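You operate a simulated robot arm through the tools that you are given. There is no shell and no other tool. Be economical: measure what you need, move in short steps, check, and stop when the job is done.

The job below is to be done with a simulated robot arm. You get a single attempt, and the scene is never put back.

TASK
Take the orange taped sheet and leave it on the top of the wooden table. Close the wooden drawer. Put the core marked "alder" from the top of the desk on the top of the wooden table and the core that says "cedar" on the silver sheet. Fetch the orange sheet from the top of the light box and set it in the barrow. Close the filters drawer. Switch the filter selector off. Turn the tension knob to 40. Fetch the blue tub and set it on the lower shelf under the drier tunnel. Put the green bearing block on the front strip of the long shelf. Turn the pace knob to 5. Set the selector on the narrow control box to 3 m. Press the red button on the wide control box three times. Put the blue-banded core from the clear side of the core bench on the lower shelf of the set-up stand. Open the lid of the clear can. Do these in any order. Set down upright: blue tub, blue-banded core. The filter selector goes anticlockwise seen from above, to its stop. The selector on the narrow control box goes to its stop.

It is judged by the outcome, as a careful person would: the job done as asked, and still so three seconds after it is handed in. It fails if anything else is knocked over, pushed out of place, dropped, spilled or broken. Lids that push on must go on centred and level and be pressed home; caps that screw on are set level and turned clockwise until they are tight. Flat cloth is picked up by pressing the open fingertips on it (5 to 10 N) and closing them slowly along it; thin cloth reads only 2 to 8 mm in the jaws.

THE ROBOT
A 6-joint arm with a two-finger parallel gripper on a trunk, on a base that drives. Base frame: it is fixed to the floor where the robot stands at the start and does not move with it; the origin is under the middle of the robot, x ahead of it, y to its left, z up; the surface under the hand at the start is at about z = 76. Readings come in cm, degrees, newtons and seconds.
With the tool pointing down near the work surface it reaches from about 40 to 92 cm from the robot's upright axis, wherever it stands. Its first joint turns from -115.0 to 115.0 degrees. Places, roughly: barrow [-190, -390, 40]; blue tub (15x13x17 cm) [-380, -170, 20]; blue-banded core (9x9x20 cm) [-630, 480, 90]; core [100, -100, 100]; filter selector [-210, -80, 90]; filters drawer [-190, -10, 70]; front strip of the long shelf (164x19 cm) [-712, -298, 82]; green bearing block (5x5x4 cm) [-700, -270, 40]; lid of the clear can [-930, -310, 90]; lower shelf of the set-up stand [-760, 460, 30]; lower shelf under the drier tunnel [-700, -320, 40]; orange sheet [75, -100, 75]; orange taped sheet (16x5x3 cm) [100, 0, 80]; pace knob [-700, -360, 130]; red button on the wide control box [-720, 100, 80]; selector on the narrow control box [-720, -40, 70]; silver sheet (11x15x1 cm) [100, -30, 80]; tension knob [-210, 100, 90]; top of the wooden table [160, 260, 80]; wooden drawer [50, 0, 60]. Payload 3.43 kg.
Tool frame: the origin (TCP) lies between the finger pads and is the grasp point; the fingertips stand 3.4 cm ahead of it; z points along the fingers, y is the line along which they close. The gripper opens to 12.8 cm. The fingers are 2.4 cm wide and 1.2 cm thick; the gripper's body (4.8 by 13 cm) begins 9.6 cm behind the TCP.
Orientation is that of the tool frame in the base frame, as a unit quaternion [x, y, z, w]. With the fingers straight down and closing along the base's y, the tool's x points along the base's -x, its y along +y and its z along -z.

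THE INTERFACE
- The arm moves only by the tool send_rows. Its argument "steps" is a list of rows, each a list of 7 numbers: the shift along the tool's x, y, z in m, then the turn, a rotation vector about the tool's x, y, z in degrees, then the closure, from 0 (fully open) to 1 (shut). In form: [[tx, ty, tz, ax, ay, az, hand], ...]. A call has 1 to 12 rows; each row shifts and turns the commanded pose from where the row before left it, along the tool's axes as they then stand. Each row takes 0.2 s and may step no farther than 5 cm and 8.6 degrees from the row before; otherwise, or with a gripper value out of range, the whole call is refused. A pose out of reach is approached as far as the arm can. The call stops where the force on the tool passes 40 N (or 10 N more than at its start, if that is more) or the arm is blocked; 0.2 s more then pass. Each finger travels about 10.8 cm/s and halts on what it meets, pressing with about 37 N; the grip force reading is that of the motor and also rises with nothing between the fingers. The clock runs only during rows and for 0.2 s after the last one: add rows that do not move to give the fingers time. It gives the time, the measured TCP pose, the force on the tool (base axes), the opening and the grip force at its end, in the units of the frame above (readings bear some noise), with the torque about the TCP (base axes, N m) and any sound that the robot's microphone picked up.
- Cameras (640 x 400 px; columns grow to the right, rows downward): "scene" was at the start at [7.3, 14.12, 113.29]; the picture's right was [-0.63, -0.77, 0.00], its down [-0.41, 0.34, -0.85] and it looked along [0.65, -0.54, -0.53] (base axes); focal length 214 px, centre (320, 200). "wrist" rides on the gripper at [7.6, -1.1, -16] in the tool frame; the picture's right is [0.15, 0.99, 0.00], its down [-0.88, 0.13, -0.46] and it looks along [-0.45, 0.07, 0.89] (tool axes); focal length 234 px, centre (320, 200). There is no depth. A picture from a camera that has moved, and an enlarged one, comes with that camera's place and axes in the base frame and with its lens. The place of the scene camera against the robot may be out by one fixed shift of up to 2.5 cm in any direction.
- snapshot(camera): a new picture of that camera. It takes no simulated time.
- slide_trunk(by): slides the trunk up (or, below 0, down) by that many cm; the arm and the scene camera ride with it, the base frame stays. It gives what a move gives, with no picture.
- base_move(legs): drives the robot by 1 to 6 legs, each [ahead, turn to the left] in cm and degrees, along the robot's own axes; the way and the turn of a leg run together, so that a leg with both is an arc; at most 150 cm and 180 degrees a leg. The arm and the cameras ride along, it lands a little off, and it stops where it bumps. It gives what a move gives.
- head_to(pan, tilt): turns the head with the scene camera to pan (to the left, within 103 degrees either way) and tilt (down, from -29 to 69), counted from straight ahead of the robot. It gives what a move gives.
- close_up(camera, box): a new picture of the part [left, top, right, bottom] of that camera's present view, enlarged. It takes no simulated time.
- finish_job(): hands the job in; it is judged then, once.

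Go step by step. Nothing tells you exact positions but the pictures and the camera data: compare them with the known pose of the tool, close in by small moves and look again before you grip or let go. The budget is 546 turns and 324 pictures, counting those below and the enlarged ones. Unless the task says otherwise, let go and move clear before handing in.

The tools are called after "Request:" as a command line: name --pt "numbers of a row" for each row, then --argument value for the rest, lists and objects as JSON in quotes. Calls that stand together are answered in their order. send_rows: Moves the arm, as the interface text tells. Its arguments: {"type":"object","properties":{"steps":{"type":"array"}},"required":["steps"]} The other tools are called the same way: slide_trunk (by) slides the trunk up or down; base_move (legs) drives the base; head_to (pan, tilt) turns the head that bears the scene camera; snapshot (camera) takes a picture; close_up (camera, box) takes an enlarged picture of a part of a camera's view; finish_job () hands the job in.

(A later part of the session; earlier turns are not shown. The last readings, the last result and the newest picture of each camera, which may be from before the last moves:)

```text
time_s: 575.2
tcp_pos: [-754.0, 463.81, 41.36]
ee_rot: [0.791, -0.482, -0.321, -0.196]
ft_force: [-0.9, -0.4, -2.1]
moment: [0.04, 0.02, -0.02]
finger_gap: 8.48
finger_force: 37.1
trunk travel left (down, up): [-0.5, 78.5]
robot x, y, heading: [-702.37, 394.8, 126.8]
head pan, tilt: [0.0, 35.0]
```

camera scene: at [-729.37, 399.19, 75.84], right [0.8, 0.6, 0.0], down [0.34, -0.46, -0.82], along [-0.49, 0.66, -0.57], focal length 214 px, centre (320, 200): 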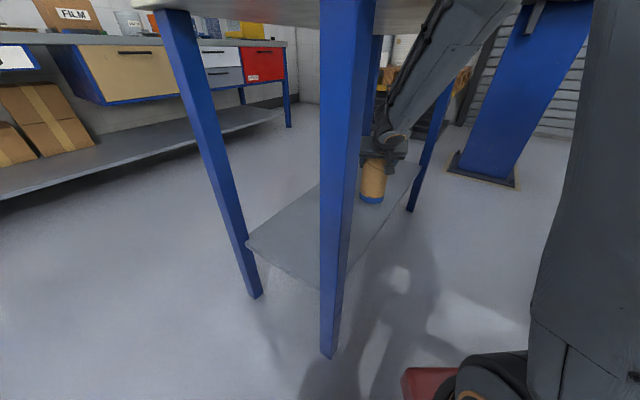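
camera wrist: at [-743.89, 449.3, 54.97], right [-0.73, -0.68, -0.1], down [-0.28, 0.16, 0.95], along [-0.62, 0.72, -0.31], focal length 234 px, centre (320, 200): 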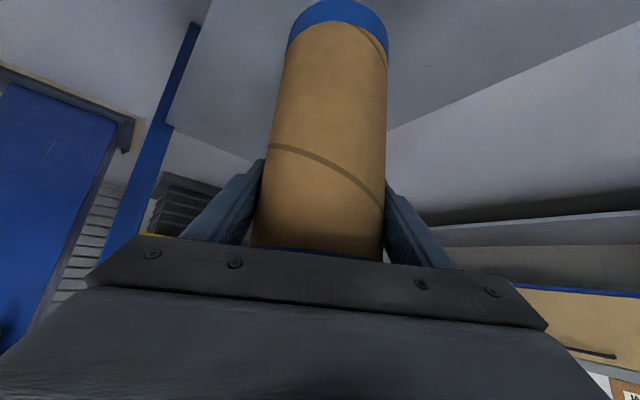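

Request:
send_rows --pt "0.002 0 0.002 0 0 0 1" --pt "0.002 0 0.002 0 0 0 1" --pt "0.0014 0 0.0014 0 0 0 1"

Request:
close_up --camera "scene" --box '[340, 120, 440, 240]'

```text
time_s: 576.2
tcp_pos: [-754.03, 464.06, 40.99]
ee_rot: [0.789, -0.482, -0.324, -0.199]
ft_force: [0.9, -1.3, 10.5]
moment: [0.27, 0.03, -0.01]
finger_gap: 8.5
finger_force: 37.8
trunk travel left (down, up): [-0.5, 78.5]
robot x, y, heading: [-702.13, 395.07, 126.7]
head pan, tilt: [0.0, 35.0]
stopped in row 3: the force on the tool passed its limit at 41 N (the readings are from after the stop); the commanded pose is now the measured one
```

```text
3.33 times, centred on (390, 180) of scene
camera zoom: at [-729.34, 399.15, 75.84], right [0.8, 0.6, 0.0], down [0.34, -0.46, -0.82], along [-0.49, 0.66, -0.57], focal length 715 px, centre (87, 267)
```

zoom: 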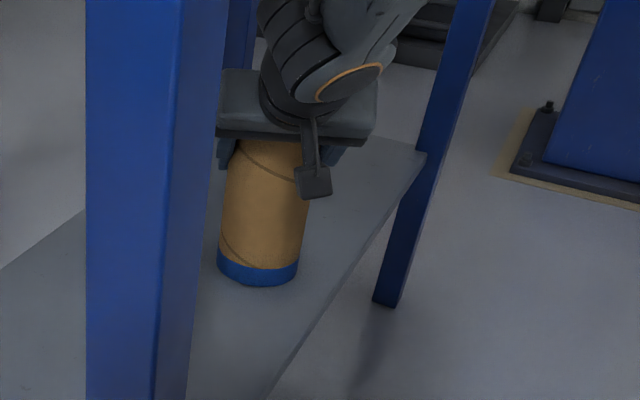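

On the shelf, upright. Open and retreat carefully.

Request:
send_rows --pt "0 0 0 0 0 0 0.3" --pt "0 0 0 0 0 0 0.2" --pt "0 0 0 0 0 0 0.1" --pt "0 0 0 0 0 0 0" --pt "0 0 0 0 0 0 0" --pt "0.014 -0.002 -0.014 0 0 0 0" --pt "0.014 -0.004 -0.014 0 0 0 0" --pt "0.02 -0.006 -0.02 0 0 0 0" --pt "0.02 -0.01 -0.02 0 0 0 0"

Request:
snapshot --camera "scene"

Request:
snapshot --camera "wrist"

```text
time_s: 578.2
tcp_pos: [-747.69, 456.25, 40.91]
ee_rot: [0.79, -0.483, -0.323, -0.198]
ft_force: [0.2, -0.2, 0.4]
moment: [0.02, 0.02, -0.03]
finger_gap: 12.82
finger_force: 0.1
trunk travel left (down, up): [-0.5, 78.5]
robot x, y, heading: [-702.12, 395.39, 126.4]
head pan, tilt: [0.0, 35.0]
```

```text
128 pictures are left
camera scene: at [-729.35, 399.18, 75.85], right [0.8, 0.6, 0.0], down [0.34, -0.46, -0.82], along [-0.49, 0.66, -0.57], focal length 214 px, centre (320, 200)
```

scene: 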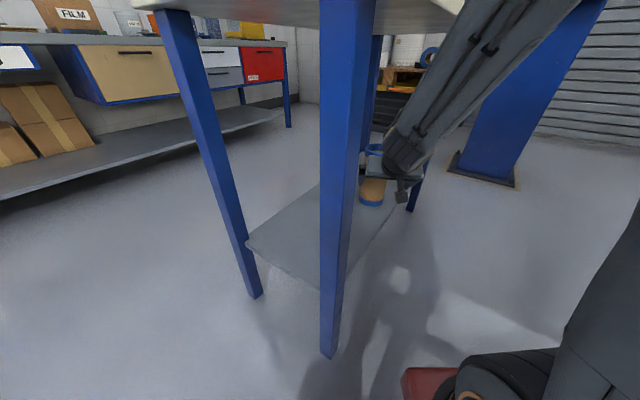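

```text
127 pictures are left
camera wrist: at [-739.24, 441.95, 46.99], right [-0.83, -0.54, -0.1], down [-0.26, 0.22, 0.94], along [-0.49, 0.81, -0.32], focal length 234 px, centre (320, 200)
```

wrist: 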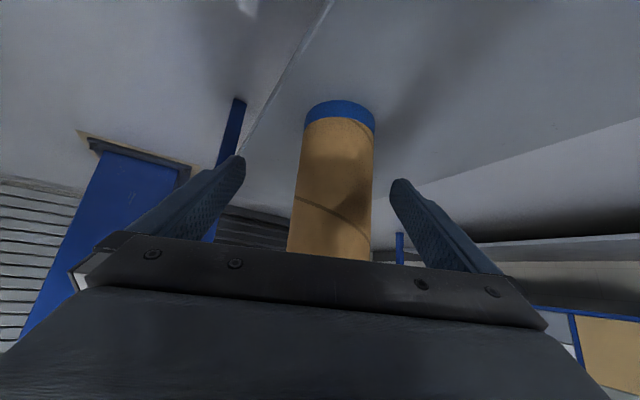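

Request:
send_rows --pt "0.02 -0.01 -0.02 0 0 0 0" --pt "0.013 -0.036 -0.013 0 0 0 0" --pt "0.013 -0.036 -0.013 0 0 0 0" --pt "0.013 -0.036 -0.013 0 0 0 0" --pt "0.013 -0.036 -0.013 0 0 0 0" --pt "-0.028 0 -0.028 0 0 0 0" --pt "-0.028 0 -0.028 0 0 0 0"

Request:
close_up --camera "scene" --box '[300, 40, 500, 240]'

Request:
slide_trunk --by 40

```text
time_s: 579.8
tcp_pos: [-738.13, 455.2, 47.36]
ee_rot: [0.818, -0.422, -0.311, -0.237]
ft_force: [-0.2, -1.4, 0.0]
moment: [0.06, 0.04, 0.02]
finger_gap: 12.81
finger_force: 0.1
out of reach, approached as far as the arm can: row 3, 4, 5, 7
trunk travel left (down, up): [-0.5, 78.5]
robot x, y, heading: [-702.44, 395.05, 126.6]
head pan, tilt: [0.0, 35.0]
```

```text
2.00 times, centred on (400, 140) of scene
camera zoom: at [-729.35, 399.17, 75.85], right [0.8, 0.6, 0.0], down [0.34, -0.46, -0.82], along [-0.49, 0.66, -0.57], focal length 429 px, centre (160, 320)
```

zoom: 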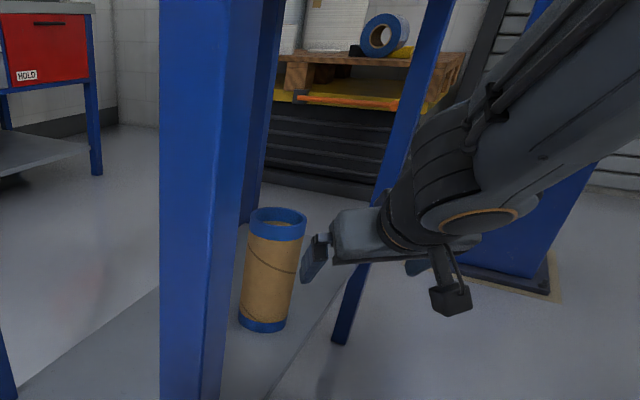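

```text
time_s: 581.9
tcp_pos: [-737.48, 454.47, 68.54]
ee_rot: [0.791, -0.484, -0.316, -0.198]
ft_force: [4.8, -0.1, 1.1]
moment: [-0.08, 0.48, 0.45]
finger_gap: 12.81
finger_force: 0.1
trunk travel left (down, up): [-22.6, 56.4]
robot x, y, heading: [-702.55, 394.98, 126.6]
head pan, tilt: [0.0, 35.0]
stopped: the force on the tool passed its limit at 54 N (the readings are from after the stop); the commanded pose is now the measured one
```

The hand caught the table edge while rising. Looking before moving.

Request:
snapshot --camera "scene"

Request:
snapshot --camera "wrist"

```text
125 pictures are left
camera scene: at [-725.64, 394.24, 98.07], right [0.8, 0.6, 0.0], down [0.34, -0.46, -0.82], along [-0.49, 0.66, -0.57], focal length 214 px, centre (320, 200)
```

scene: 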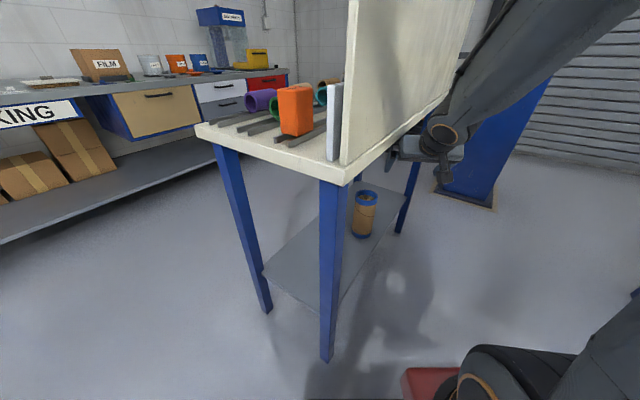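

```text
124 pictures are left
camera wrist: at [-729.05, 440.21, 74.88], right [-0.83, -0.54, -0.11], down [-0.27, 0.22, 0.94], along [-0.48, 0.81, -0.33], focal length 234 px, centre (320, 200)
```

wrist: 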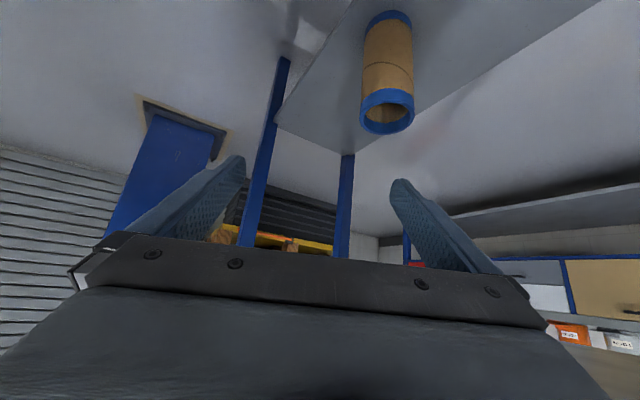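

Request:
send_rows --pt "0.021 0 0.021 0 0 0 0.5" --pt "0.011 -0.03 -0.011 0 0 0 0.5" --pt "0.011 -0.03 -0.011 0 0 0 0.5" --pt "0.011 -0.03 -0.011 0 0 0 0.5" --pt "0.011 -0.03 -0.011 0 0 0 0.5" --pt "0.011 -0.03 -0.011 0 0 0 0.5"

Request:
snapshot --camera "scene"

```text
time_s: 583.3
tcp_pos: [-722.01, 454.36, 67.21]
ee_rot: [0.792, -0.484, -0.316, -0.197]
ft_force: [-0.1, -0.1, -0.5]
moment: [0.05, 0.02, 0.03]
finger_gap: 6.43
finger_force: 0.1
out of reach, approached as far as the arm can: row 1, 2
trunk travel left (down, up): [-22.6, 56.4]
robot x, y, heading: [-702.58, 395.19, 126.9]
head pan, tilt: [0.0, 35.0]
```

```text
123 pictures are left
camera scene: at [-725.67, 394.25, 97.98], right [0.8, 0.6, 0.0], down [0.34, -0.46, -0.82], along [-0.49, 0.66, -0.57], focal length 214 px, centre (320, 200)
```

scene: 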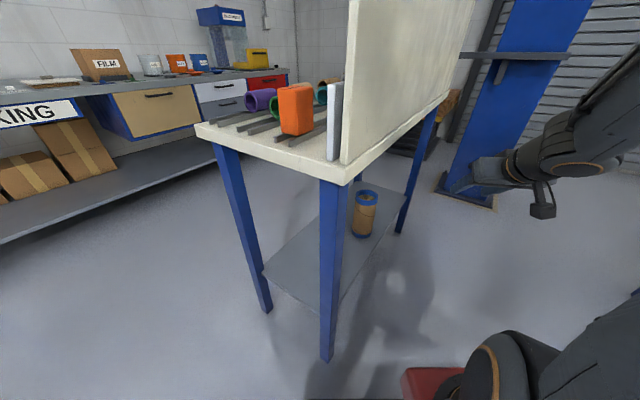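

Clear now; the core stands on the lower shelf. Raise, straighten the hand, and leave southward to look at the machine.

Request:
slide_trunk --by 30

Request:
base_move --legs '[[0, -37], [-115, 0], [0, 90]]'

Request:
head_to --pan 80 --tilt 10

Request:
snapshot --camera "scene"

Request:
head_to --pan 20 --tilt 15

Request:
snapshot --camera "scene"

```text
time_s: 586.3
tcp_pos: [-721.7, 454.45, 97.18]
ee_rot: [0.791, -0.484, -0.317, -0.198]
ft_force: [-0.2, -0.2, 0.2]
moment: [0.01, -0.03, 0.03]
finger_gap: 6.39
finger_force: 0.1
trunk travel left (down, up): [-52.6, 26.4]
robot x, y, heading: [-702.54, 395.04, 126.5]
head pan, tilt: [0.0, 35.0]
```

```text
time_s: 597.7
tcp_pos: [-760.76, 299.0, 97.22]
ee_rot: [0.926, -0.061, -0.373, -0.028]
ft_force: [0.0, 0.1, 0.1]
moment: [-0.02, -0.01, 0.01]
finger_gap: 6.4
finger_force: 0.1
trunk travel left (down, up): [-52.6, 26.4]
robot x, y, heading: [-700.88, 281.05, -178.1]
head pan, tilt: [0.0, 35.0]
```

```text
time_s: 599.2
tcp_pos: [-760.59, 299.05, 97.27]
ee_rot: [0.926, -0.06, -0.372, -0.027]
ft_force: [0.7, -0.2, -0.4]
moment: [0.0, -0.04, 0.01]
finger_gap: 6.4
finger_force: 0.0
trunk travel left (down, up): [-52.6, 26.4]
robot x, y, heading: [-700.72, 280.96, -178.1]
head pan, tilt: [80.0, 10.0]
```

```text
122 pictures are left
camera scene: at [-697.12, 253.04, 131.99], right [-0.99, 0.14, 0.0], down [0.02, 0.17, -0.98], along [-0.14, -0.98, -0.17], focal length 214 px, centre (320, 200)
```

scene: 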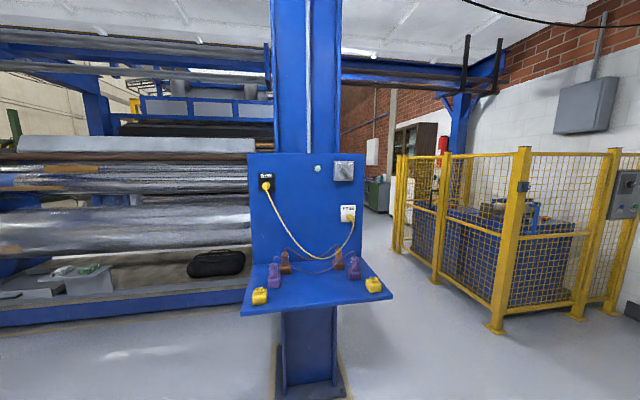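

```text
time_s: 600.5
tcp_pos: [-760.63, 299.01, 97.28]
ee_rot: [0.926, -0.06, -0.372, -0.027]
ft_force: [0.6, 0.9, -0.4]
moment: [0.02, 0.0, -0.02]
finger_gap: 6.4
finger_force: 0.1
trunk travel left (down, up): [-52.6, 26.4]
robot x, y, heading: [-700.69, 281.17, -177.9]
head pan, tilt: [20.0, 15.0]
```

```text
121 pictures are left
camera scene: at [-704.48, 258.74, 131.18], right [-0.38, 0.93, 0.0], down [0.24, 0.1, -0.97], along [-0.9, -0.36, -0.26], focal length 214 px, centre (320, 200)
```

scene: 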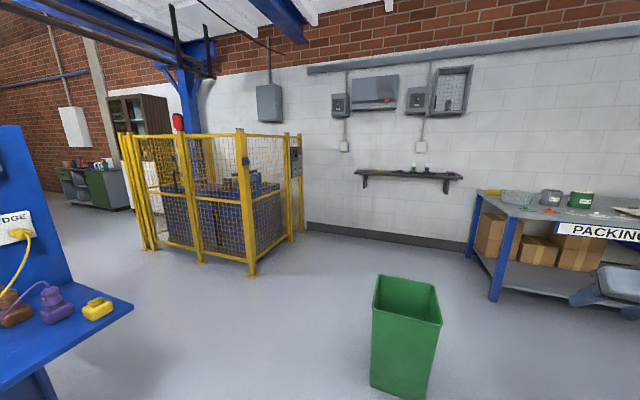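

The control boxes are presumably on the machine's west end. I go around between the charging ledge and the green bin, then down the passage by the yellow cage.

Request:
base_move --legs '[[0, 44], [92, 0], [0, 32], [110, 0]]'

Request:
head_to --pan 80 --tilt 20

Request:
snapshot --camera "scene"

```text
time_s: 614.2
tcp_pos: [-809.67, 49.4, 97.24]
ee_rot: [0.753, 0.543, -0.304, 0.215]
ft_force: [1.3, -0.4, 0.0]
moment: [0.01, 0.04, -0.02]
finger_gap: 6.4
finger_force: 0.0
trunk travel left (down, up): [-52.6, 26.4]
robot x, y, heading: [-780.45, 104.73, -99.0]
head pan, tilt: [20.0, 15.0]
```

```text
time_s: 615.5
tcp_pos: [-809.68, 49.33, 97.27]
ee_rot: [0.752, 0.542, -0.305, 0.215]
ft_force: [0.4, 0.7, 0.0]
moment: [0.01, 0.02, 0.01]
finger_gap: 6.4
finger_force: 0.0
trunk travel left (down, up): [-52.6, 26.4]
robot x, y, heading: [-780.79, 104.64, -99.0]
head pan, tilt: [80.0, 20.0]
```

```text
120 pictures are left
camera scene: at [-751.94, 103.04, 130.37], right [-0.33, -0.95, 0.0], down [-0.32, 0.11, -0.94], along [0.89, -0.31, -0.34], focal length 214 px, centre (320, 200)
```

scene: 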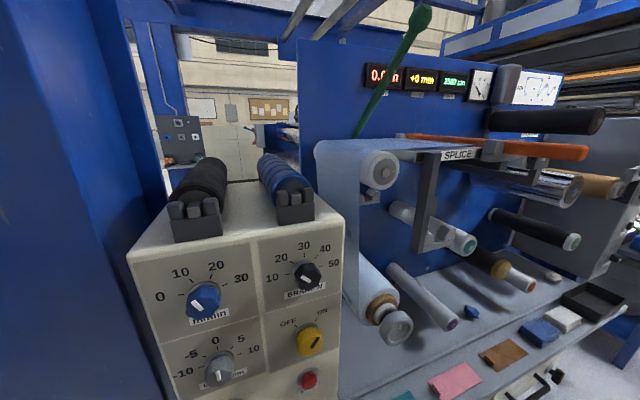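

The wide control box with its red button (near [-720, 95, 72]) is on my left. Pull the hand back/up, then turn to face it.

Request:
send_rows --pt "-0.004 0 -0.038 0 0 0 1" --pt "-0.004 0 -0.038 0 0 0 1" --pt "-0.004 0 -0.038 0 0 0 1" --pt "-0.004 0 -0.038 0 0 0 1"

Request:
base_move --legs '[[0, 99]]'

Request:
head_to --pan 0 --tilt 40

Request:
snapshot --camera "scene"

Request:
snapshot --camera "wrist"

```text
time_s: 616.5
tcp_pos: [-806.96, 57.88, 109.03]
ee_rot: [0.753, 0.543, -0.304, 0.215]
ft_force: [0.0, -0.3, -0.1]
moment: [-0.02, 0.01, -0.03]
finger_gap: 0.0
finger_force: 32.7
out of reach, approached as far as the arm can: row 4
trunk travel left (down, up): [-52.6, 26.4]
robot x, y, heading: [-780.51, 104.74, -99.0]
head pan, tilt: [80.0, 20.0]
```

```text
time_s: 621.1
tcp_pos: [-730.21, 86.77, 109.15]
ee_rot: [0.072, 0.925, -0.032, 0.372]
ft_force: [0.0, -0.5, -0.6]
moment: [0.04, 0.01, 0.0]
finger_gap: 0.0
finger_force: 32.8
trunk travel left (down, up): [-52.6, 26.4]
robot x, y, heading: [-780.71, 104.59, 0.4]
head pan, tilt: [80.0, 20.0]
```

```text
time_s: 622.6
tcp_pos: [-730.27, 86.73, 109.1]
ee_rot: [0.072, 0.925, -0.031, 0.371]
ft_force: [-0.1, 0.5, 0.6]
moment: [-0.01, -0.01, 0.03]
finger_gap: 0.0
finger_force: 32.7
trunk travel left (down, up): [-52.6, 26.4]
robot x, y, heading: [-780.82, 104.52, 0.5]
head pan, tilt: [0.0, 40.0]
```

```text
119 pictures are left
camera scene: at [-776.34, 124.66, 127.23], right [0.01, -1.0, 0.0], down [-0.64, -0.01, -0.77], along [0.77, 0.01, -0.64], focal length 214 px, centre (320, 200)
```

scene: 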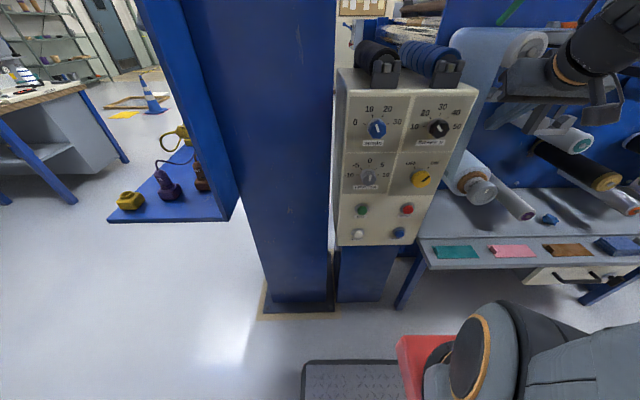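

```text
118 pictures are left
camera wrist: at [-746.76, 88.18, 115.47], right [0.05, 0.99, -0.11], down [0.34, 0.08, 0.94], along [0.94, -0.09, -0.33], focal length 234 px, centre (320, 200)
```

wrist: 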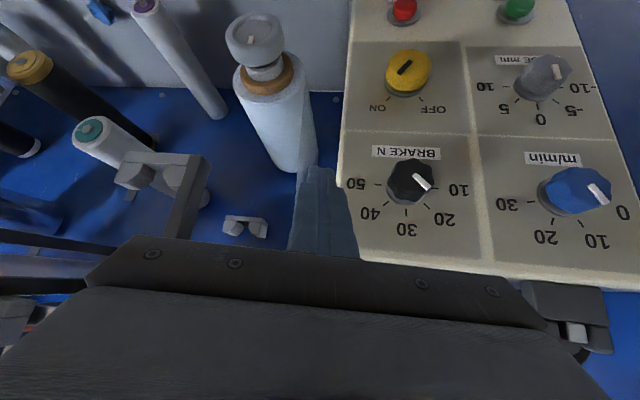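

Red button near [-721.5, 95.7, 74] on a vertical face. Back up a bit and bring the hand horizontal.

Request:
base_move --legs '[[-14, 0]]'

Request:
send_rows --pt "0 0 0 -3.1 0 -3.25 1" --pt "0 0 0 -3.1 0 -3.25 1" --pt "0 0 0 0 -7.6 0 1" --pt "0 0 0 0 -7.6 0 1" --pt "0 0 0 0 -7.6 0 1" --pt "0 0 0 0 -7.6 0 1" --pt "0 0 0 0 -7.6 0 1" --pt "0 0 0 0 -7.6 0 1"

Request:
snapshot --camera "scene"

Request:
snapshot --camera "wrist"

```text
time_s: 624.0
tcp_pos: [-744.12, 86.51, 109.15]
ee_rot: [0.072, 0.925, -0.032, 0.371]
ft_force: [0.0, 0.5, -0.6]
moment: [-0.03, 0.02, 0.01]
finger_gap: 0.03
finger_force: 32.9
trunk travel left (down, up): [-52.6, 26.4]
robot x, y, heading: [-794.8, 105.04, 0.7]
head pan, tilt: [0.0, 40.0]
```

```text
time_s: 625.8
tcp_pos: [-741.04, 83.59, 111.22]
ee_rot: [-0.002, 0.711, -0.003, 0.704]
ft_force: [-1.3, 0.3, 0.2]
moment: [-0.01, 0.07, -0.06]
finger_gap: 0.0
finger_force: 32.9
out of reach, approached as far as the arm can: row 6, 7, 8
trunk travel left (down, up): [-52.6, 26.4]
robot x, y, heading: [-795.02, 104.93, 0.4]
head pan, tilt: [0.0, 40.0]
```

```text
117 pictures are left
camera scene: at [-790.39, 124.57, 127.22], right [0.01, -1.0, 0.0], down [-0.64, -0.01, -0.77], along [0.77, 0.01, -0.64], focal length 214 px, centre (320, 200)
```

scene: 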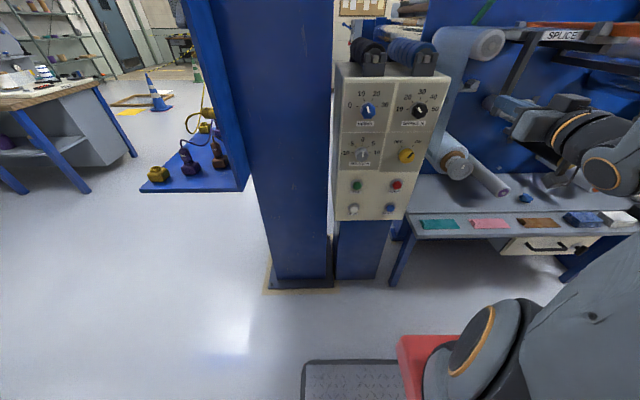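

```text
116 pictures are left
camera wrist: at [-757.15, 82.39, 103.86], right [0.0, 0.99, -0.15], down [-0.45, 0.14, 0.88], along [0.89, 0.07, 0.44], focal length 234 px, centre (320, 200)
```

wrist: 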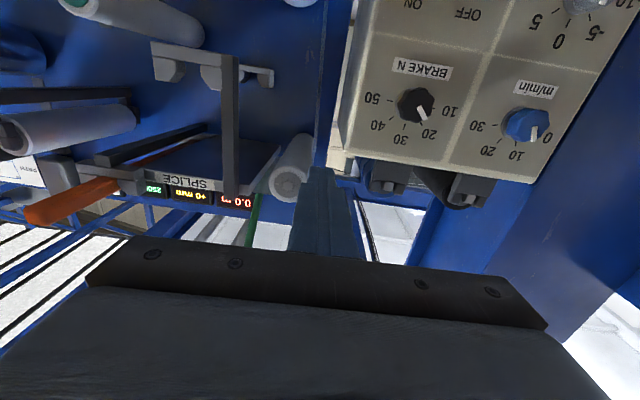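

Request:
send_rows --pt "0.0408 0.0131 0 0 0 0 1" --pt "0.0408 0.0131 0 0 0 0 1" --pt "0.0408 0.0131 0 0 0 0 1" --pt "0.0408 0.0131 0 0 0 0 1" --pt "0.0408 0.0131 0 0 0 0 1" --pt "0.0408 0.0131 0 0 0 0 1" --pt "0.0408 0.0131 0 0 0 0 1" --pt "0.0408 0.0131 0 0 0 0 1" --pt "0.0408 0.0131 0 0 0 0 1"

Request:
snapshot --camera "scene"

Request:
snapshot --camera "wrist"

```text
time_s: 627.8
tcp_pos: [-738.19, 92.44, 74.66]
ee_rot: [-0.002, 0.711, -0.002, 0.703]
ft_force: [-0.3, 0.5, -0.2]
moment: [0.02, 0.02, 0.0]
finger_gap: 0.0
finger_force: 33.1
out of reach, approached as far as the arm can: row 1, 2, 3
trunk travel left (down, up): [-52.6, 26.4]
robot x, y, heading: [-794.78, 104.78, 0.4]
head pan, tilt: [0.0, 40.0]
```

```text
115 pictures are left
camera scene: at [-790.38, 124.53, 127.23], right [0.01, -1.0, 0.0], down [-0.64, -0.01, -0.77], along [0.77, 0.01, -0.64], focal length 214 px, centre (320, 200)
```

scene: 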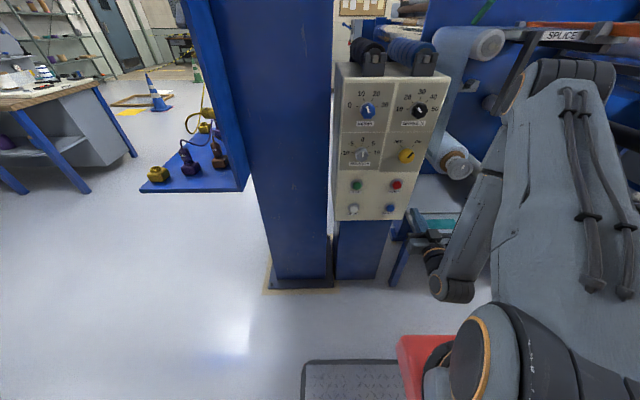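

```text
114 pictures are left
camera wrist: at [-754.42, 91.11, 67.33], right [0.0, 0.99, -0.15], down [-0.44, 0.14, 0.89], along [0.9, 0.07, 0.44], focal length 234 px, centre (320, 200)
```

wrist: 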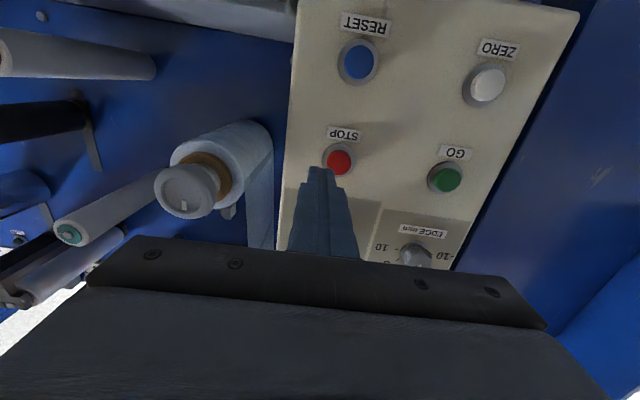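

The STOP button is at about [-721.5, 96, 76.4]. Align and approach.

Request:
send_rows --pt "-0.017 0.035 0 0 0 0 1" --pt "0 0 0.03 0 0 0 1" --pt "0 0 0.03 0 0 0 1" --pt "0 0 0.02 0 0 0 1"

Request:
close_up --camera "wrist" --box '[240, 80, 440, 240]'

Request:
close_up --camera "scene" --box '[320, 120, 500, 300]'

```text
time_s: 628.8
tcp_pos: [-730.26, 95.95, 76.53]
ee_rot: [-0.002, 0.711, -0.002, 0.703]
ft_force: [-0.6, 0.2, 0.9]
moment: [0.04, 0.0, 0.04]
finger_gap: 0.0
finger_force: 32.8
trunk travel left (down, up): [-52.6, 26.4]
robot x, y, heading: [-794.99, 104.47, 0.7]
head pan, tilt: [0.0, 40.0]
```

```text
2.50 times, centred on (340, 160) of wrist
camera zoom: at [-746.34, 94.64, 69.11], right [0.0, 0.99, -0.15], down [-0.44, 0.14, 0.89], along [0.9, 0.07, 0.44], focal length 585 px, centre (270, 300)
```

zoom: 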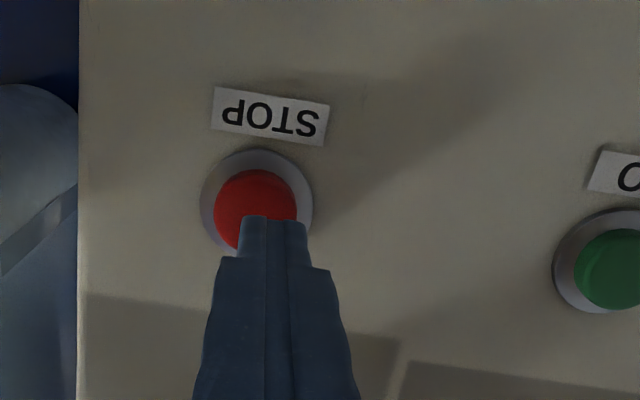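

```text
2.22 times, centred on (410, 210) of scene
camera zoom: at [-790.36, 124.53, 127.23], right [0.01, -1.0, 0.0], down [-0.64, -0.01, -0.77], along [0.77, 0.01, -0.64], focal length 477 px, centre (120, 178)
```

zoom: 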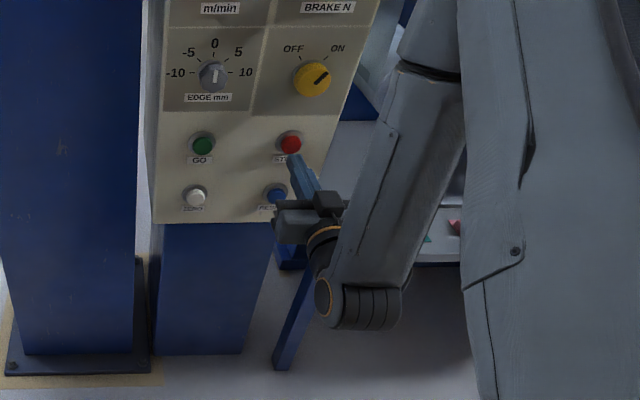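

Request:
send_rows --pt "-0.003 -0.005 0.015 0 0 0 1" --pt "0 0 0.015 0 0 0 1" --pt "0 0 0.005 0 0 0 1" --pt "0 0 0.004 0 0 0 1" --pt "0 0 0.003 0 0 0 1"

Request:
close_up --camera "wrist" --box '[240, 80, 440, 240]'

```text
time_s: 630.0
tcp_pos: [-726.56, 95.38, 76.57]
ee_rot: [-0.001, 0.713, -0.002, 0.702]
ft_force: [-23.9, 0.6, 9.0]
moment: [0.01, -0.52, 0.15]
finger_gap: 0.02
finger_force: 32.7
trunk travel left (down, up): [-52.6, 26.4]
robot x, y, heading: [-795.01, 104.86, 0.8]
head pan, tilt: [0.0, 40.0]
heard: click
stopped in row 5: the force on the tool passed its limit at 44 N (the readings are from after the stop); the commanded pose is now the measured one
```

```text
2.50 times, centred on (340, 160) of wrist
camera zoom: at [-742.75, 94.18, 69.37], right [0.0, 0.99, -0.15], down [-0.44, 0.13, 0.89], along [0.9, 0.07, 0.44], focal length 585 px, centre (270, 300)
```

zoom: 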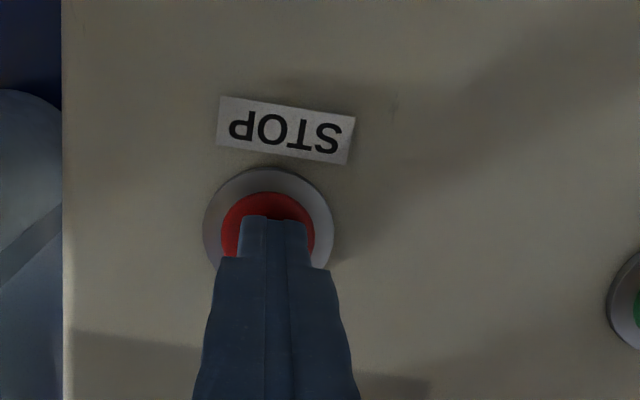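

Heard one click. Back off fully, then press again.

Request:
send_rows --pt "0 0 -0.01 0 0 0 1" --pt "0 0 -0.01 0 0 0 1" --pt "0 0 0 0 0 0 1" --pt "0 0 0 0 0 0 1"

Request:
send_rows --pt "0 0 0.01 0 0 0 1" --pt "0 0 0.004 0 0 0 1" --pt "0 0 0.003 0 0 0 1" --pt "0 0 0.003 0 0 0 1" --pt "0 0 0.002 0 0 0 1"

```text
time_s: 631.0
tcp_pos: [-728.5, 95.41, 76.67]
ee_rot: [-0.002, 0.713, -0.001, 0.701]
ft_force: [0.0, 0.1, -0.1]
moment: [0.0, 0.0, -0.01]
finger_gap: 0.0
finger_force: 33.0
trunk travel left (down, up): [-52.6, 26.4]
robot x, y, heading: [-794.94, 104.41, 0.8]
head pan, tilt: [0.0, 40.0]
```

```text
time_s: 632.2
tcp_pos: [-726.69, 95.27, 76.5]
ee_rot: [0.0, 0.714, -0.002, 0.7]
ft_force: [-24.1, 1.3, 11.5]
moment: [0.03, -0.63, 0.08]
finger_gap: 0.01
finger_force: 33.0
trunk travel left (down, up): [-52.6, 26.4]
robot x, y, heading: [-794.97, 104.8, 0.2]
head pan, tilt: [0.0, 40.0]
heard: click
stopped in row 5: the force on the tool passed its limit at 43 N (the readings are from after the stop); the commanded pose is now the measured one
```

Second click. Once more.

Request:
send_rows --pt "0 0 -0.01 0 0 0 1" --pt "0 0 -0.01 0 0 0 1" --pt "0 0 0 0 0 0 1" --pt "0 0 0 0 0 0 1"

Request:
send_rows --pt "0 0 0.01 0 0 0 1" --pt "0 0 0.004 0 0 0 1" --pt "0 0 0.003 0 0 0 1" --pt "0 0 0.003 0 0 0 1" --pt "0 0 0.002 0 0 0 1"

Request:
send_rows --pt "0 0 -0.02 0 0 0 1" --pt "0 0 -0.04 0 0 0 1" --pt "0 0 -0.04 0 0 0 1" --pt "0 0 -0.02 0 0 0 1"

Request:
snapshot --camera "wrist"

```text
time_s: 633.2
tcp_pos: [-728.49, 95.18, 76.49]
ee_rot: [-0.001, 0.714, -0.002, 0.7]
ft_force: [0.1, 0.4, 0.4]
moment: [0.0, -0.02, 0.02]
finger_gap: 0.0
finger_force: 33.1
trunk travel left (down, up): [-52.6, 26.4]
robot x, y, heading: [-794.76, 104.92, 0.8]
head pan, tilt: [0.0, 40.0]
```

```text
time_s: 634.6
tcp_pos: [-726.61, 95.28, 76.35]
ee_rot: [0.0, 0.715, -0.001, 0.699]
ft_force: [-23.6, 1.4, 10.8]
moment: [0.03, -0.63, 0.07]
finger_gap: 0.01
finger_force: 33.1
trunk travel left (down, up): [-52.6, 26.4]
robot x, y, heading: [-794.96, 104.36, 0.6]
head pan, tilt: [0.0, 40.0]
heard: click
stopped in row 5: the force on the tool passed its limit at 41 N (the readings are from after the stop); the commanded pose is now the measured one
```

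```text
time_s: 635.6
tcp_pos: [-738.45, 95.43, 76.78]
ee_rot: [0.0, 0.715, -0.001, 0.699]
ft_force: [-0.1, -0.4, 0.0]
moment: [0.01, 0.02, 0.0]
finger_gap: 0.0
finger_force: 33.2
trunk travel left (down, up): [-52.6, 26.4]
robot x, y, heading: [-794.8, 104.69, 0.7]
head pan, tilt: [0.0, 40.0]
```

```text
110 pictures are left
camera wrist: at [-754.63, 94.24, 69.62], right [0.0, 0.99, -0.15], down [-0.43, 0.13, 0.89], along [0.9, 0.07, 0.43], focal length 234 px, centre (320, 200)
```

wrist: 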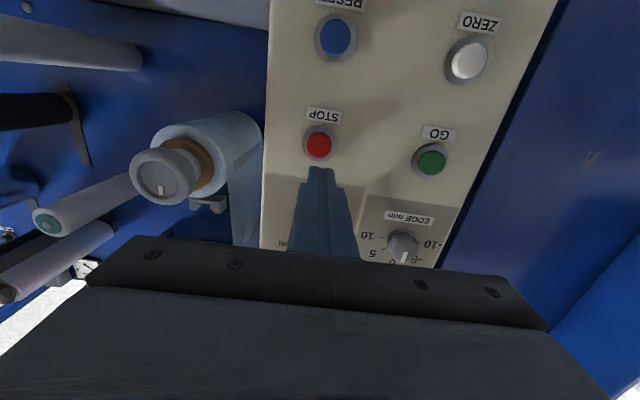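

Three clicks in all. Now to the narrow control box near y≈-40.

Request:
base_move --legs '[[0, -90.5], [130, 0], [0, 90]]'

Request:
head_to --pan -10 --tilt 35

Request:
snapshot --camera "scene"

Request:
snapshot --camera "wrist"

```text
time_s: 649.7
tcp_pos: [-735.05, -31.44, 76.91]
ee_rot: [-0.015, 0.715, 0.013, 0.699]
ft_force: [0.7, 0.8, 0.9]
moment: [0.01, 0.0, -0.02]
finger_gap: 0.0
finger_force: 32.8
trunk travel left (down, up): [-52.6, 26.4]
robot x, y, heading: [-792.37, -24.65, 2.7]
head pan, tilt: [0.0, 40.0]
```

```text
time_s: 650.5
tcp_pos: [-735.05, -31.39, 76.79]
ee_rot: [-0.015, 0.715, 0.013, 0.698]
ft_force: [0.2, 0.4, -0.2]
moment: [0.01, 0.03, 0.03]
finger_gap: 0.03
finger_force: 33.1
trunk travel left (down, up): [-52.6, 26.4]
robot x, y, heading: [-792.12, -24.46, 2.7]
head pan, tilt: [-10.0, 35.0]
```

```text
109 pictures are left
camera scene: at [-788.03, -5.93, 127.98], right [-0.12, -0.99, 0.0], down [-0.57, 0.07, -0.82], along [0.81, -0.1, -0.57], focal length 214 px, centre (320, 200)
```

scene: 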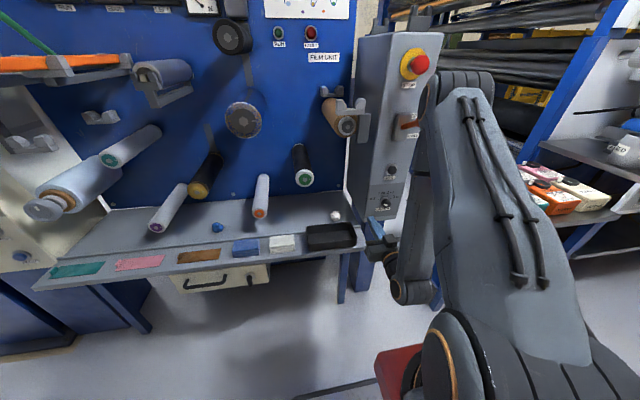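

```text
108 pictures are left
camera wrist: at [-751.23, -33.21, 69.61], right [-0.04, 0.99, -0.15], down [-0.44, 0.12, 0.89], along [0.9, 0.1, 0.43], focal length 234 px, centre (320, 200)
```

wrist: 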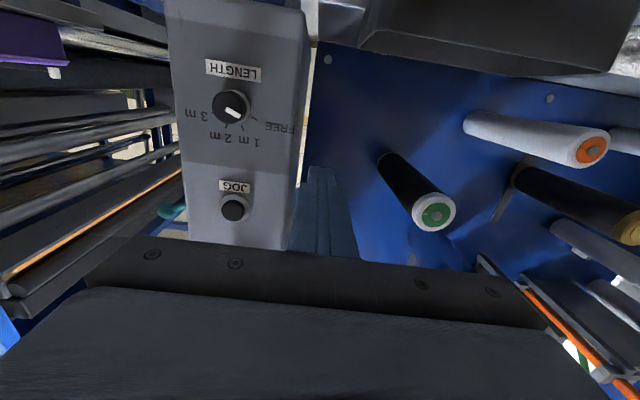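

LENGTH selector near [-715, -44, 72.5], labels FREE‑1‑2‑3 m clockwise. Align the open hand in front of it.

Request:
send_rows --pt "0.014 -0.043 -0.01 0 0 0 0.5" --pt "0.014 -0.044 0 0 0 0 0.5" --pt "0.014 -0.044 0 0 0 0 0.5"

Request:
snapshot --camera "wrist"

Request:
close_up --camera "wrist" --box '[240, 80, 400, 240]'

```text
time_s: 651.3
tcp_pos: [-735.66, -44.52, 72.81]
ee_rot: [-0.016, 0.715, 0.013, 0.698]
ft_force: [0.5, 0.6, -0.1]
moment: [0.02, 0.02, -0.03]
finger_gap: 6.4
finger_force: 0.2
trunk travel left (down, up): [-52.6, 26.4]
robot x, y, heading: [-792.21, -24.21, 2.8]
head pan, tilt: [-10.0, 35.0]
```

```text
107 pictures are left
camera wrist: at [-751.84, -46.31, 65.63], right [-0.04, 0.99, -0.15], down [-0.44, 0.12, 0.89], along [0.9, 0.1, 0.43], focal length 234 px, centre (320, 200)
```

wrist: 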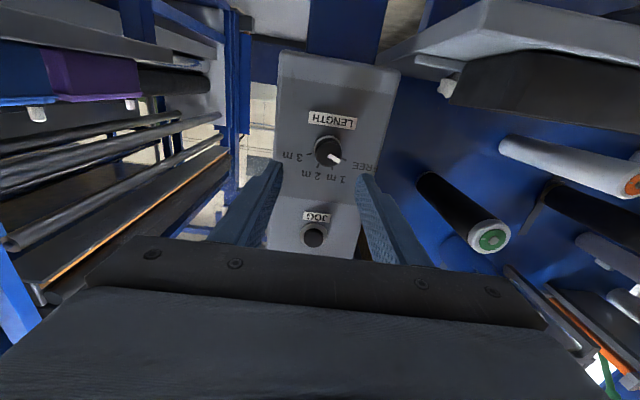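

```text
2.50 times, centred on (320, 160) of wrist
camera zoom: at [-751.84, -46.31, 65.63], right [-0.04, 0.99, -0.15], down [-0.44, 0.12, 0.89], along [0.9, 0.1, 0.43], focal length 585 px, centre (320, 300)
```

zoom: 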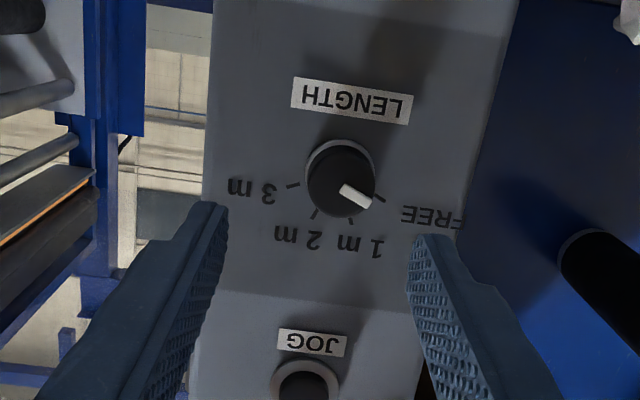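

Pointer at FREE; needs ~150° clockwise. I'll correct the yaw, close in, and pre-rotate the hand -75°.

Request:
send_rows --pt "-0.008 0.018 0.03 2.3 0 0 0.5" --pt "0 0 0.03 0 0 0 0.5" --pt "0 0 0 0 0 -8.4 0.5" --pt "0 0 0 0 0 -8.4 0.5" --pt "0 0 0 0 0 -8.4 0.5" --pt "0 0 0 0 0 -8.4 0.5" --pt "0 0 0 0 0 -8.4 0.5" --pt "0 0 0 0 0 -8.4 0.5" --pt "0 0 0 0 0 -8.4 0.5" --pt "0 0 0 0 0 -8.4 0.5" --pt "0 0 0 0 0 -8.4 0.5"

Request:
close_up --camera "wrist" --box '[240, 80, 400, 240]'

Request:
close_up --camera "scene" --box '[320, 120, 480, 280]'

```text
time_s: 653.7
tcp_pos: [-729.78, -42.67, 73.35]
ee_rot: [-0.439, 0.564, -0.43, 0.551]
ft_force: [-1.2, 0.6, -0.2]
moment: [0.0, -0.01, 0.01]
finger_gap: 6.39
finger_force: 0.1
trunk travel left (down, up): [-52.6, 26.4]
robot x, y, heading: [-792.14, -23.91, 3.2]
head pan, tilt: [-10.0, 35.0]
```

```text
2.50 times, centred on (320, 160) of wrist
camera zoom: at [-745.8, -50.29, 72.98], right [-0.02, 0.1, -0.99], down [-0.45, 0.89, 0.1], along [0.89, 0.45, 0.02], focal length 585 px, centre (320, 300)
```

zoom: 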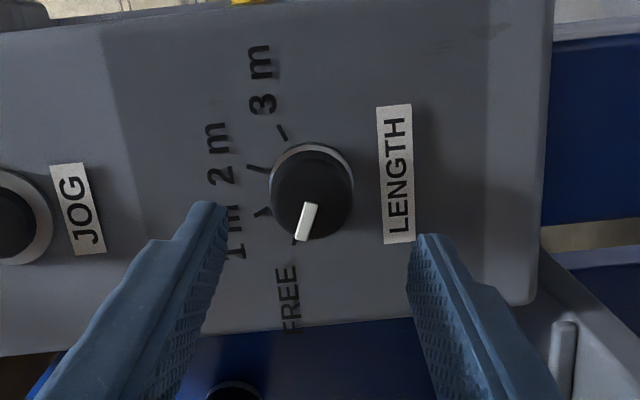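

```text
2.50 times, centred on (400, 200) of scene
camera zoom: at [-788.03, -5.94, 127.98], right [-0.12, -0.99, 0.0], down [-0.57, 0.07, -0.82], along [0.81, -0.1, -0.57], focal length 536 px, centre (120, 200)
```

zoom: 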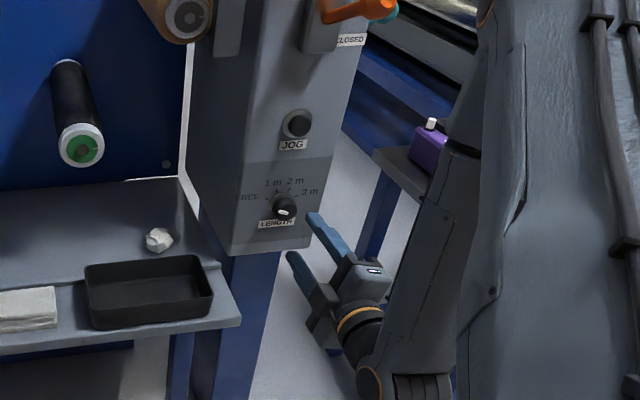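

Request:
send_rows --pt "0 0 0.03 0 0 0 0.5" --pt "0 0 0.02 0 0 0 0.5" --pt "0 0 0.01 0 0 0 0.5"

Request:
close_up --camera "wrist" --box '[240, 80, 400, 240]'

Request:
close_up --camera "scene" --box '[340, 160, 440, 260]'

```text
time_s: 654.5
tcp_pos: [-723.74, -42.63, 73.22]
ee_rot: [-0.44, 0.565, -0.428, 0.551]
ft_force: [-0.1, -0.2, -0.1]
moment: [0.01, -0.03, 0.0]
finger_gap: 6.36
finger_force: 0.0
trunk travel left (down, up): [-52.6, 26.4]
robot x, y, heading: [-791.72, -24.26, 2.8]
head pan, tilt: [-10.0, 35.0]
```

```text
2.50 times, centred on (320, 160) of wrist
camera zoom: at [-739.77, -50.28, 72.8], right [-0.02, 0.1, -0.99], down [-0.45, 0.89, 0.1], along [0.89, 0.45, 0.03], focal length 585 px, centre (320, 300)
```

zoom: 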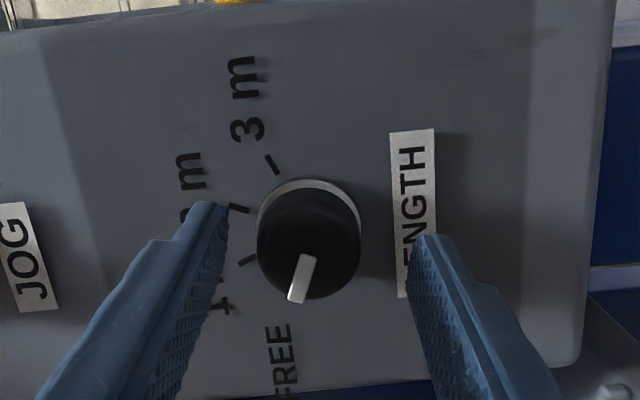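

```text
4.00 times, centred on (390, 210) of scene
camera zoom: at [-788.04, -5.94, 127.98], right [-0.12, -0.99, 0.0], down [-0.57, 0.07, -0.82], along [0.81, -0.1, -0.57], focal length 858 px, centre (40, 160)
```

zoom: 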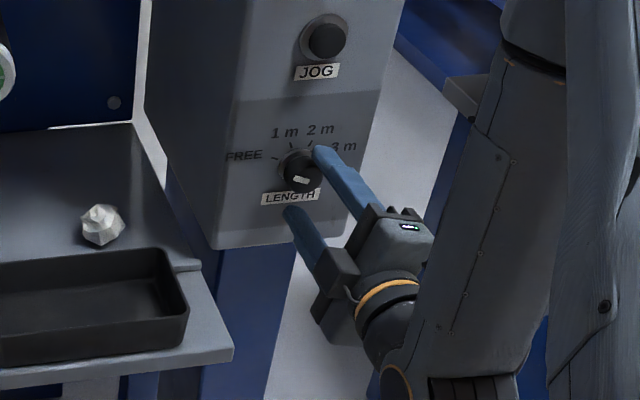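

Request:
send_rows --pt "-0.002 -0.0035 0.008 0 0 0 0.5" --pt "0 0 0.007 0 0 0 0.5"

Request:
close_up --camera "wrist" --box '[240, 80, 400, 240]'

```text
time_s: 655.1
tcp_pos: [-722.26, -42.4, 73.6]
ee_rot: [-0.438, 0.566, -0.43, 0.551]
ft_force: [-1.3, 0.3, -0.2]
moment: [0.02, -0.02, 0.01]
finger_gap: 6.39
finger_force: 0.1
trunk travel left (down, up): [-52.6, 26.4]
robot x, y, heading: [-791.96, -24.65, 2.7]
head pan, tilt: [-10.0, 35.0]
```

```text
2.50 times, centred on (320, 160) of wrist
camera zoom: at [-738.27, -50.11, 73.19], right [-0.02, 0.1, -0.99], down [-0.45, 0.89, 0.1], along [0.89, 0.45, 0.03], focal length 585 px, centre (320, 300)
```

zoom: 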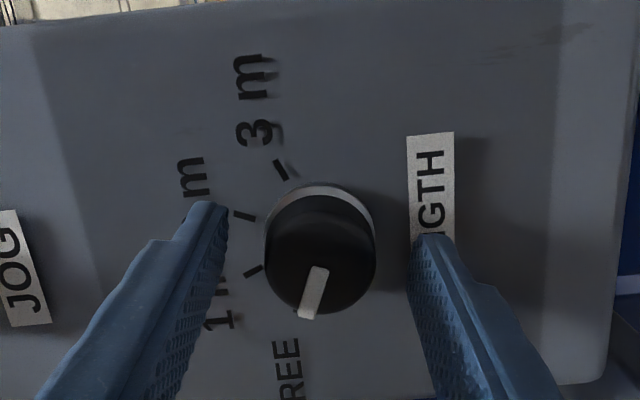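

Request:
send_rows --pt "-0.001 0 0.002 0 0 0 0.6" --pt "0 0 0 0 0 0 0.7" --pt "0 0 0 0 0 0 0.8" --pt "0 0 0 0 0 0 0.9" --pt "0 0 0 0 0 0 0.95" --pt "0 0 0 0 0 7 0.95" --pt "0 0 0 0 0 7 0.95" --pt "0 0 0 0 0 7 0.95" --pt "0 0 0 0 0 7 0.95"

Request:
close_up --camera "wrist" --box '[240, 80, 400, 240]'

```text
time_s: 657.1
tcp_pos: [-721.96, -42.38, 73.66]
ee_rot: [-0.289, 0.653, -0.283, 0.64]
ft_force: [4.7, 3.6, 18.0]
moment: [-0.04, 0.44, 0.49]
finger_gap: 3.74
finger_force: 45.4
trunk travel left (down, up): [-52.6, 26.4]
robot x, y, heading: [-792.15, -24.69, 3.1]
head pan, tilt: [-10.0, 35.0]
```

```text
2.50 times, centred on (320, 160) of wrist
camera zoom: at [-738.11, -48.78, 69.73], right [-0.02, 0.56, -0.83], down [-0.45, 0.74, 0.51], along [0.9, 0.38, 0.24], focal length 585 px, centre (320, 300)
```

zoom: 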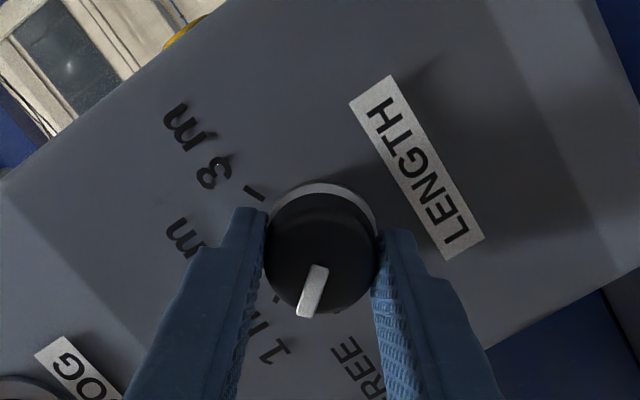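

It's turning with the hand. Continue.

Request:
send_rows --pt "0 0 0 0 0 7 0.95" --pt "0 0 0 0 0 7 0.95" --pt "0 0 0 0 0 7 0.95" --pt "0 0 0 0 0 7 0.95" --pt "0 0 0 0 0 7 0.95" --pt "0 0 0 0 0 7 0.95" --pt "0 0 0 0 0 7 0.95" --pt "0 0 0 0 0 7 0.95" --pt "0 0 0 0 0 7 0.95" --pt "0 0 0 0 0 7 0.95" --pt "0 0 0 0 0 7 0.95" --pt "0 0 0 0 0 7 0.95"

Request:
close_up --camera "wrist" --box '[240, 80, 400, 240]'

```text
time_s: 659.7
tcp_pos: [-722.02, -42.48, 73.63]
ee_rot: [0.225, 0.679, 0.217, 0.664]
ft_force: [7.7, -6.1, 15.9]
moment: [0.01, -0.07, 1.16]
finger_gap: 3.79
finger_force: 45.2
trunk travel left (down, up): [-52.6, 26.4]
robot x, y, heading: [-791.97, -24.44, 2.8]
head pan, tilt: [-10.0, 35.0]
```

```text
2.50 times, centred on (320, 160) of wrist
camera zoom: at [-738.21, -38.92, 67.19], right [0.01, 0.88, 0.47], down [-0.44, -0.42, 0.8], along [0.9, -0.22, 0.38], focal length 585 px, centre (320, 300)
```

zoom: 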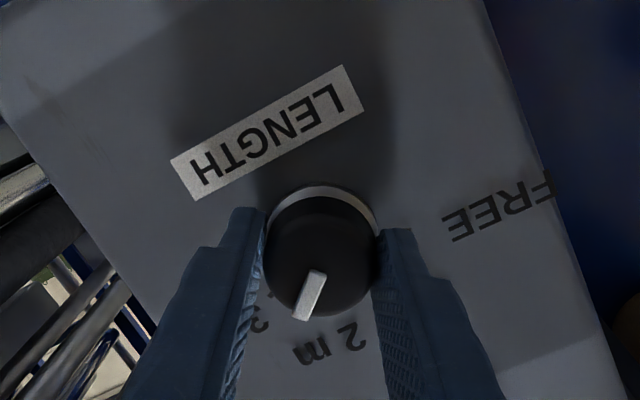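

Request:
send_rows --pt "0 0 0 0 0 7 0.95" --pt "0 0 0 0 0 7 0.95" --pt "0 0 0 0 0 7 0.95" --pt "0 0 0 0 0 7 0.95" --pt "0 0 0 0 0 7 0.95"

Request:
close_up --camera "wrist" --box '[240, 80, 400, 240]'

```text
time_s: 660.9
tcp_pos: [-722.05, -42.14, 73.49]
ee_rot: [0.417, 0.582, 0.408, 0.567]
ft_force: [0.7, 13.5, 4.4]
moment: [-0.51, -0.95, 1.16]
finger_gap: 3.82
finger_force: 44.8
trunk travel left (down, up): [-52.6, 26.4]
robot x, y, heading: [-791.96, -24.56, 2.9]
head pan, tilt: [-10.0, 35.0]
```

```text
2.50 times, centred on (320, 160) of wrist
camera zoom: at [-738.18, -35.46, 70.42], right [0.02, 0.45, 0.89], down [-0.44, -0.79, 0.42], along [0.9, -0.4, 0.18], focal length 585 px, centre (320, 300)
```

zoom: 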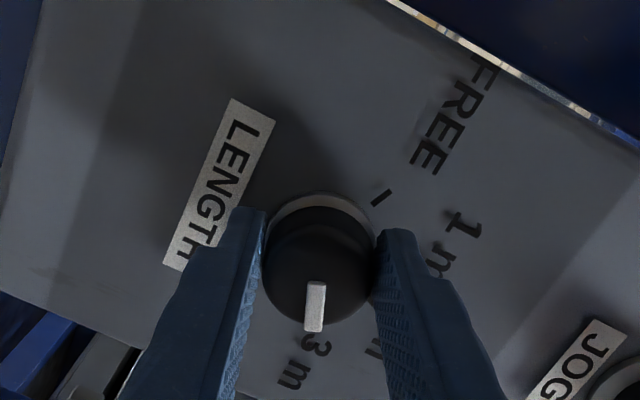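

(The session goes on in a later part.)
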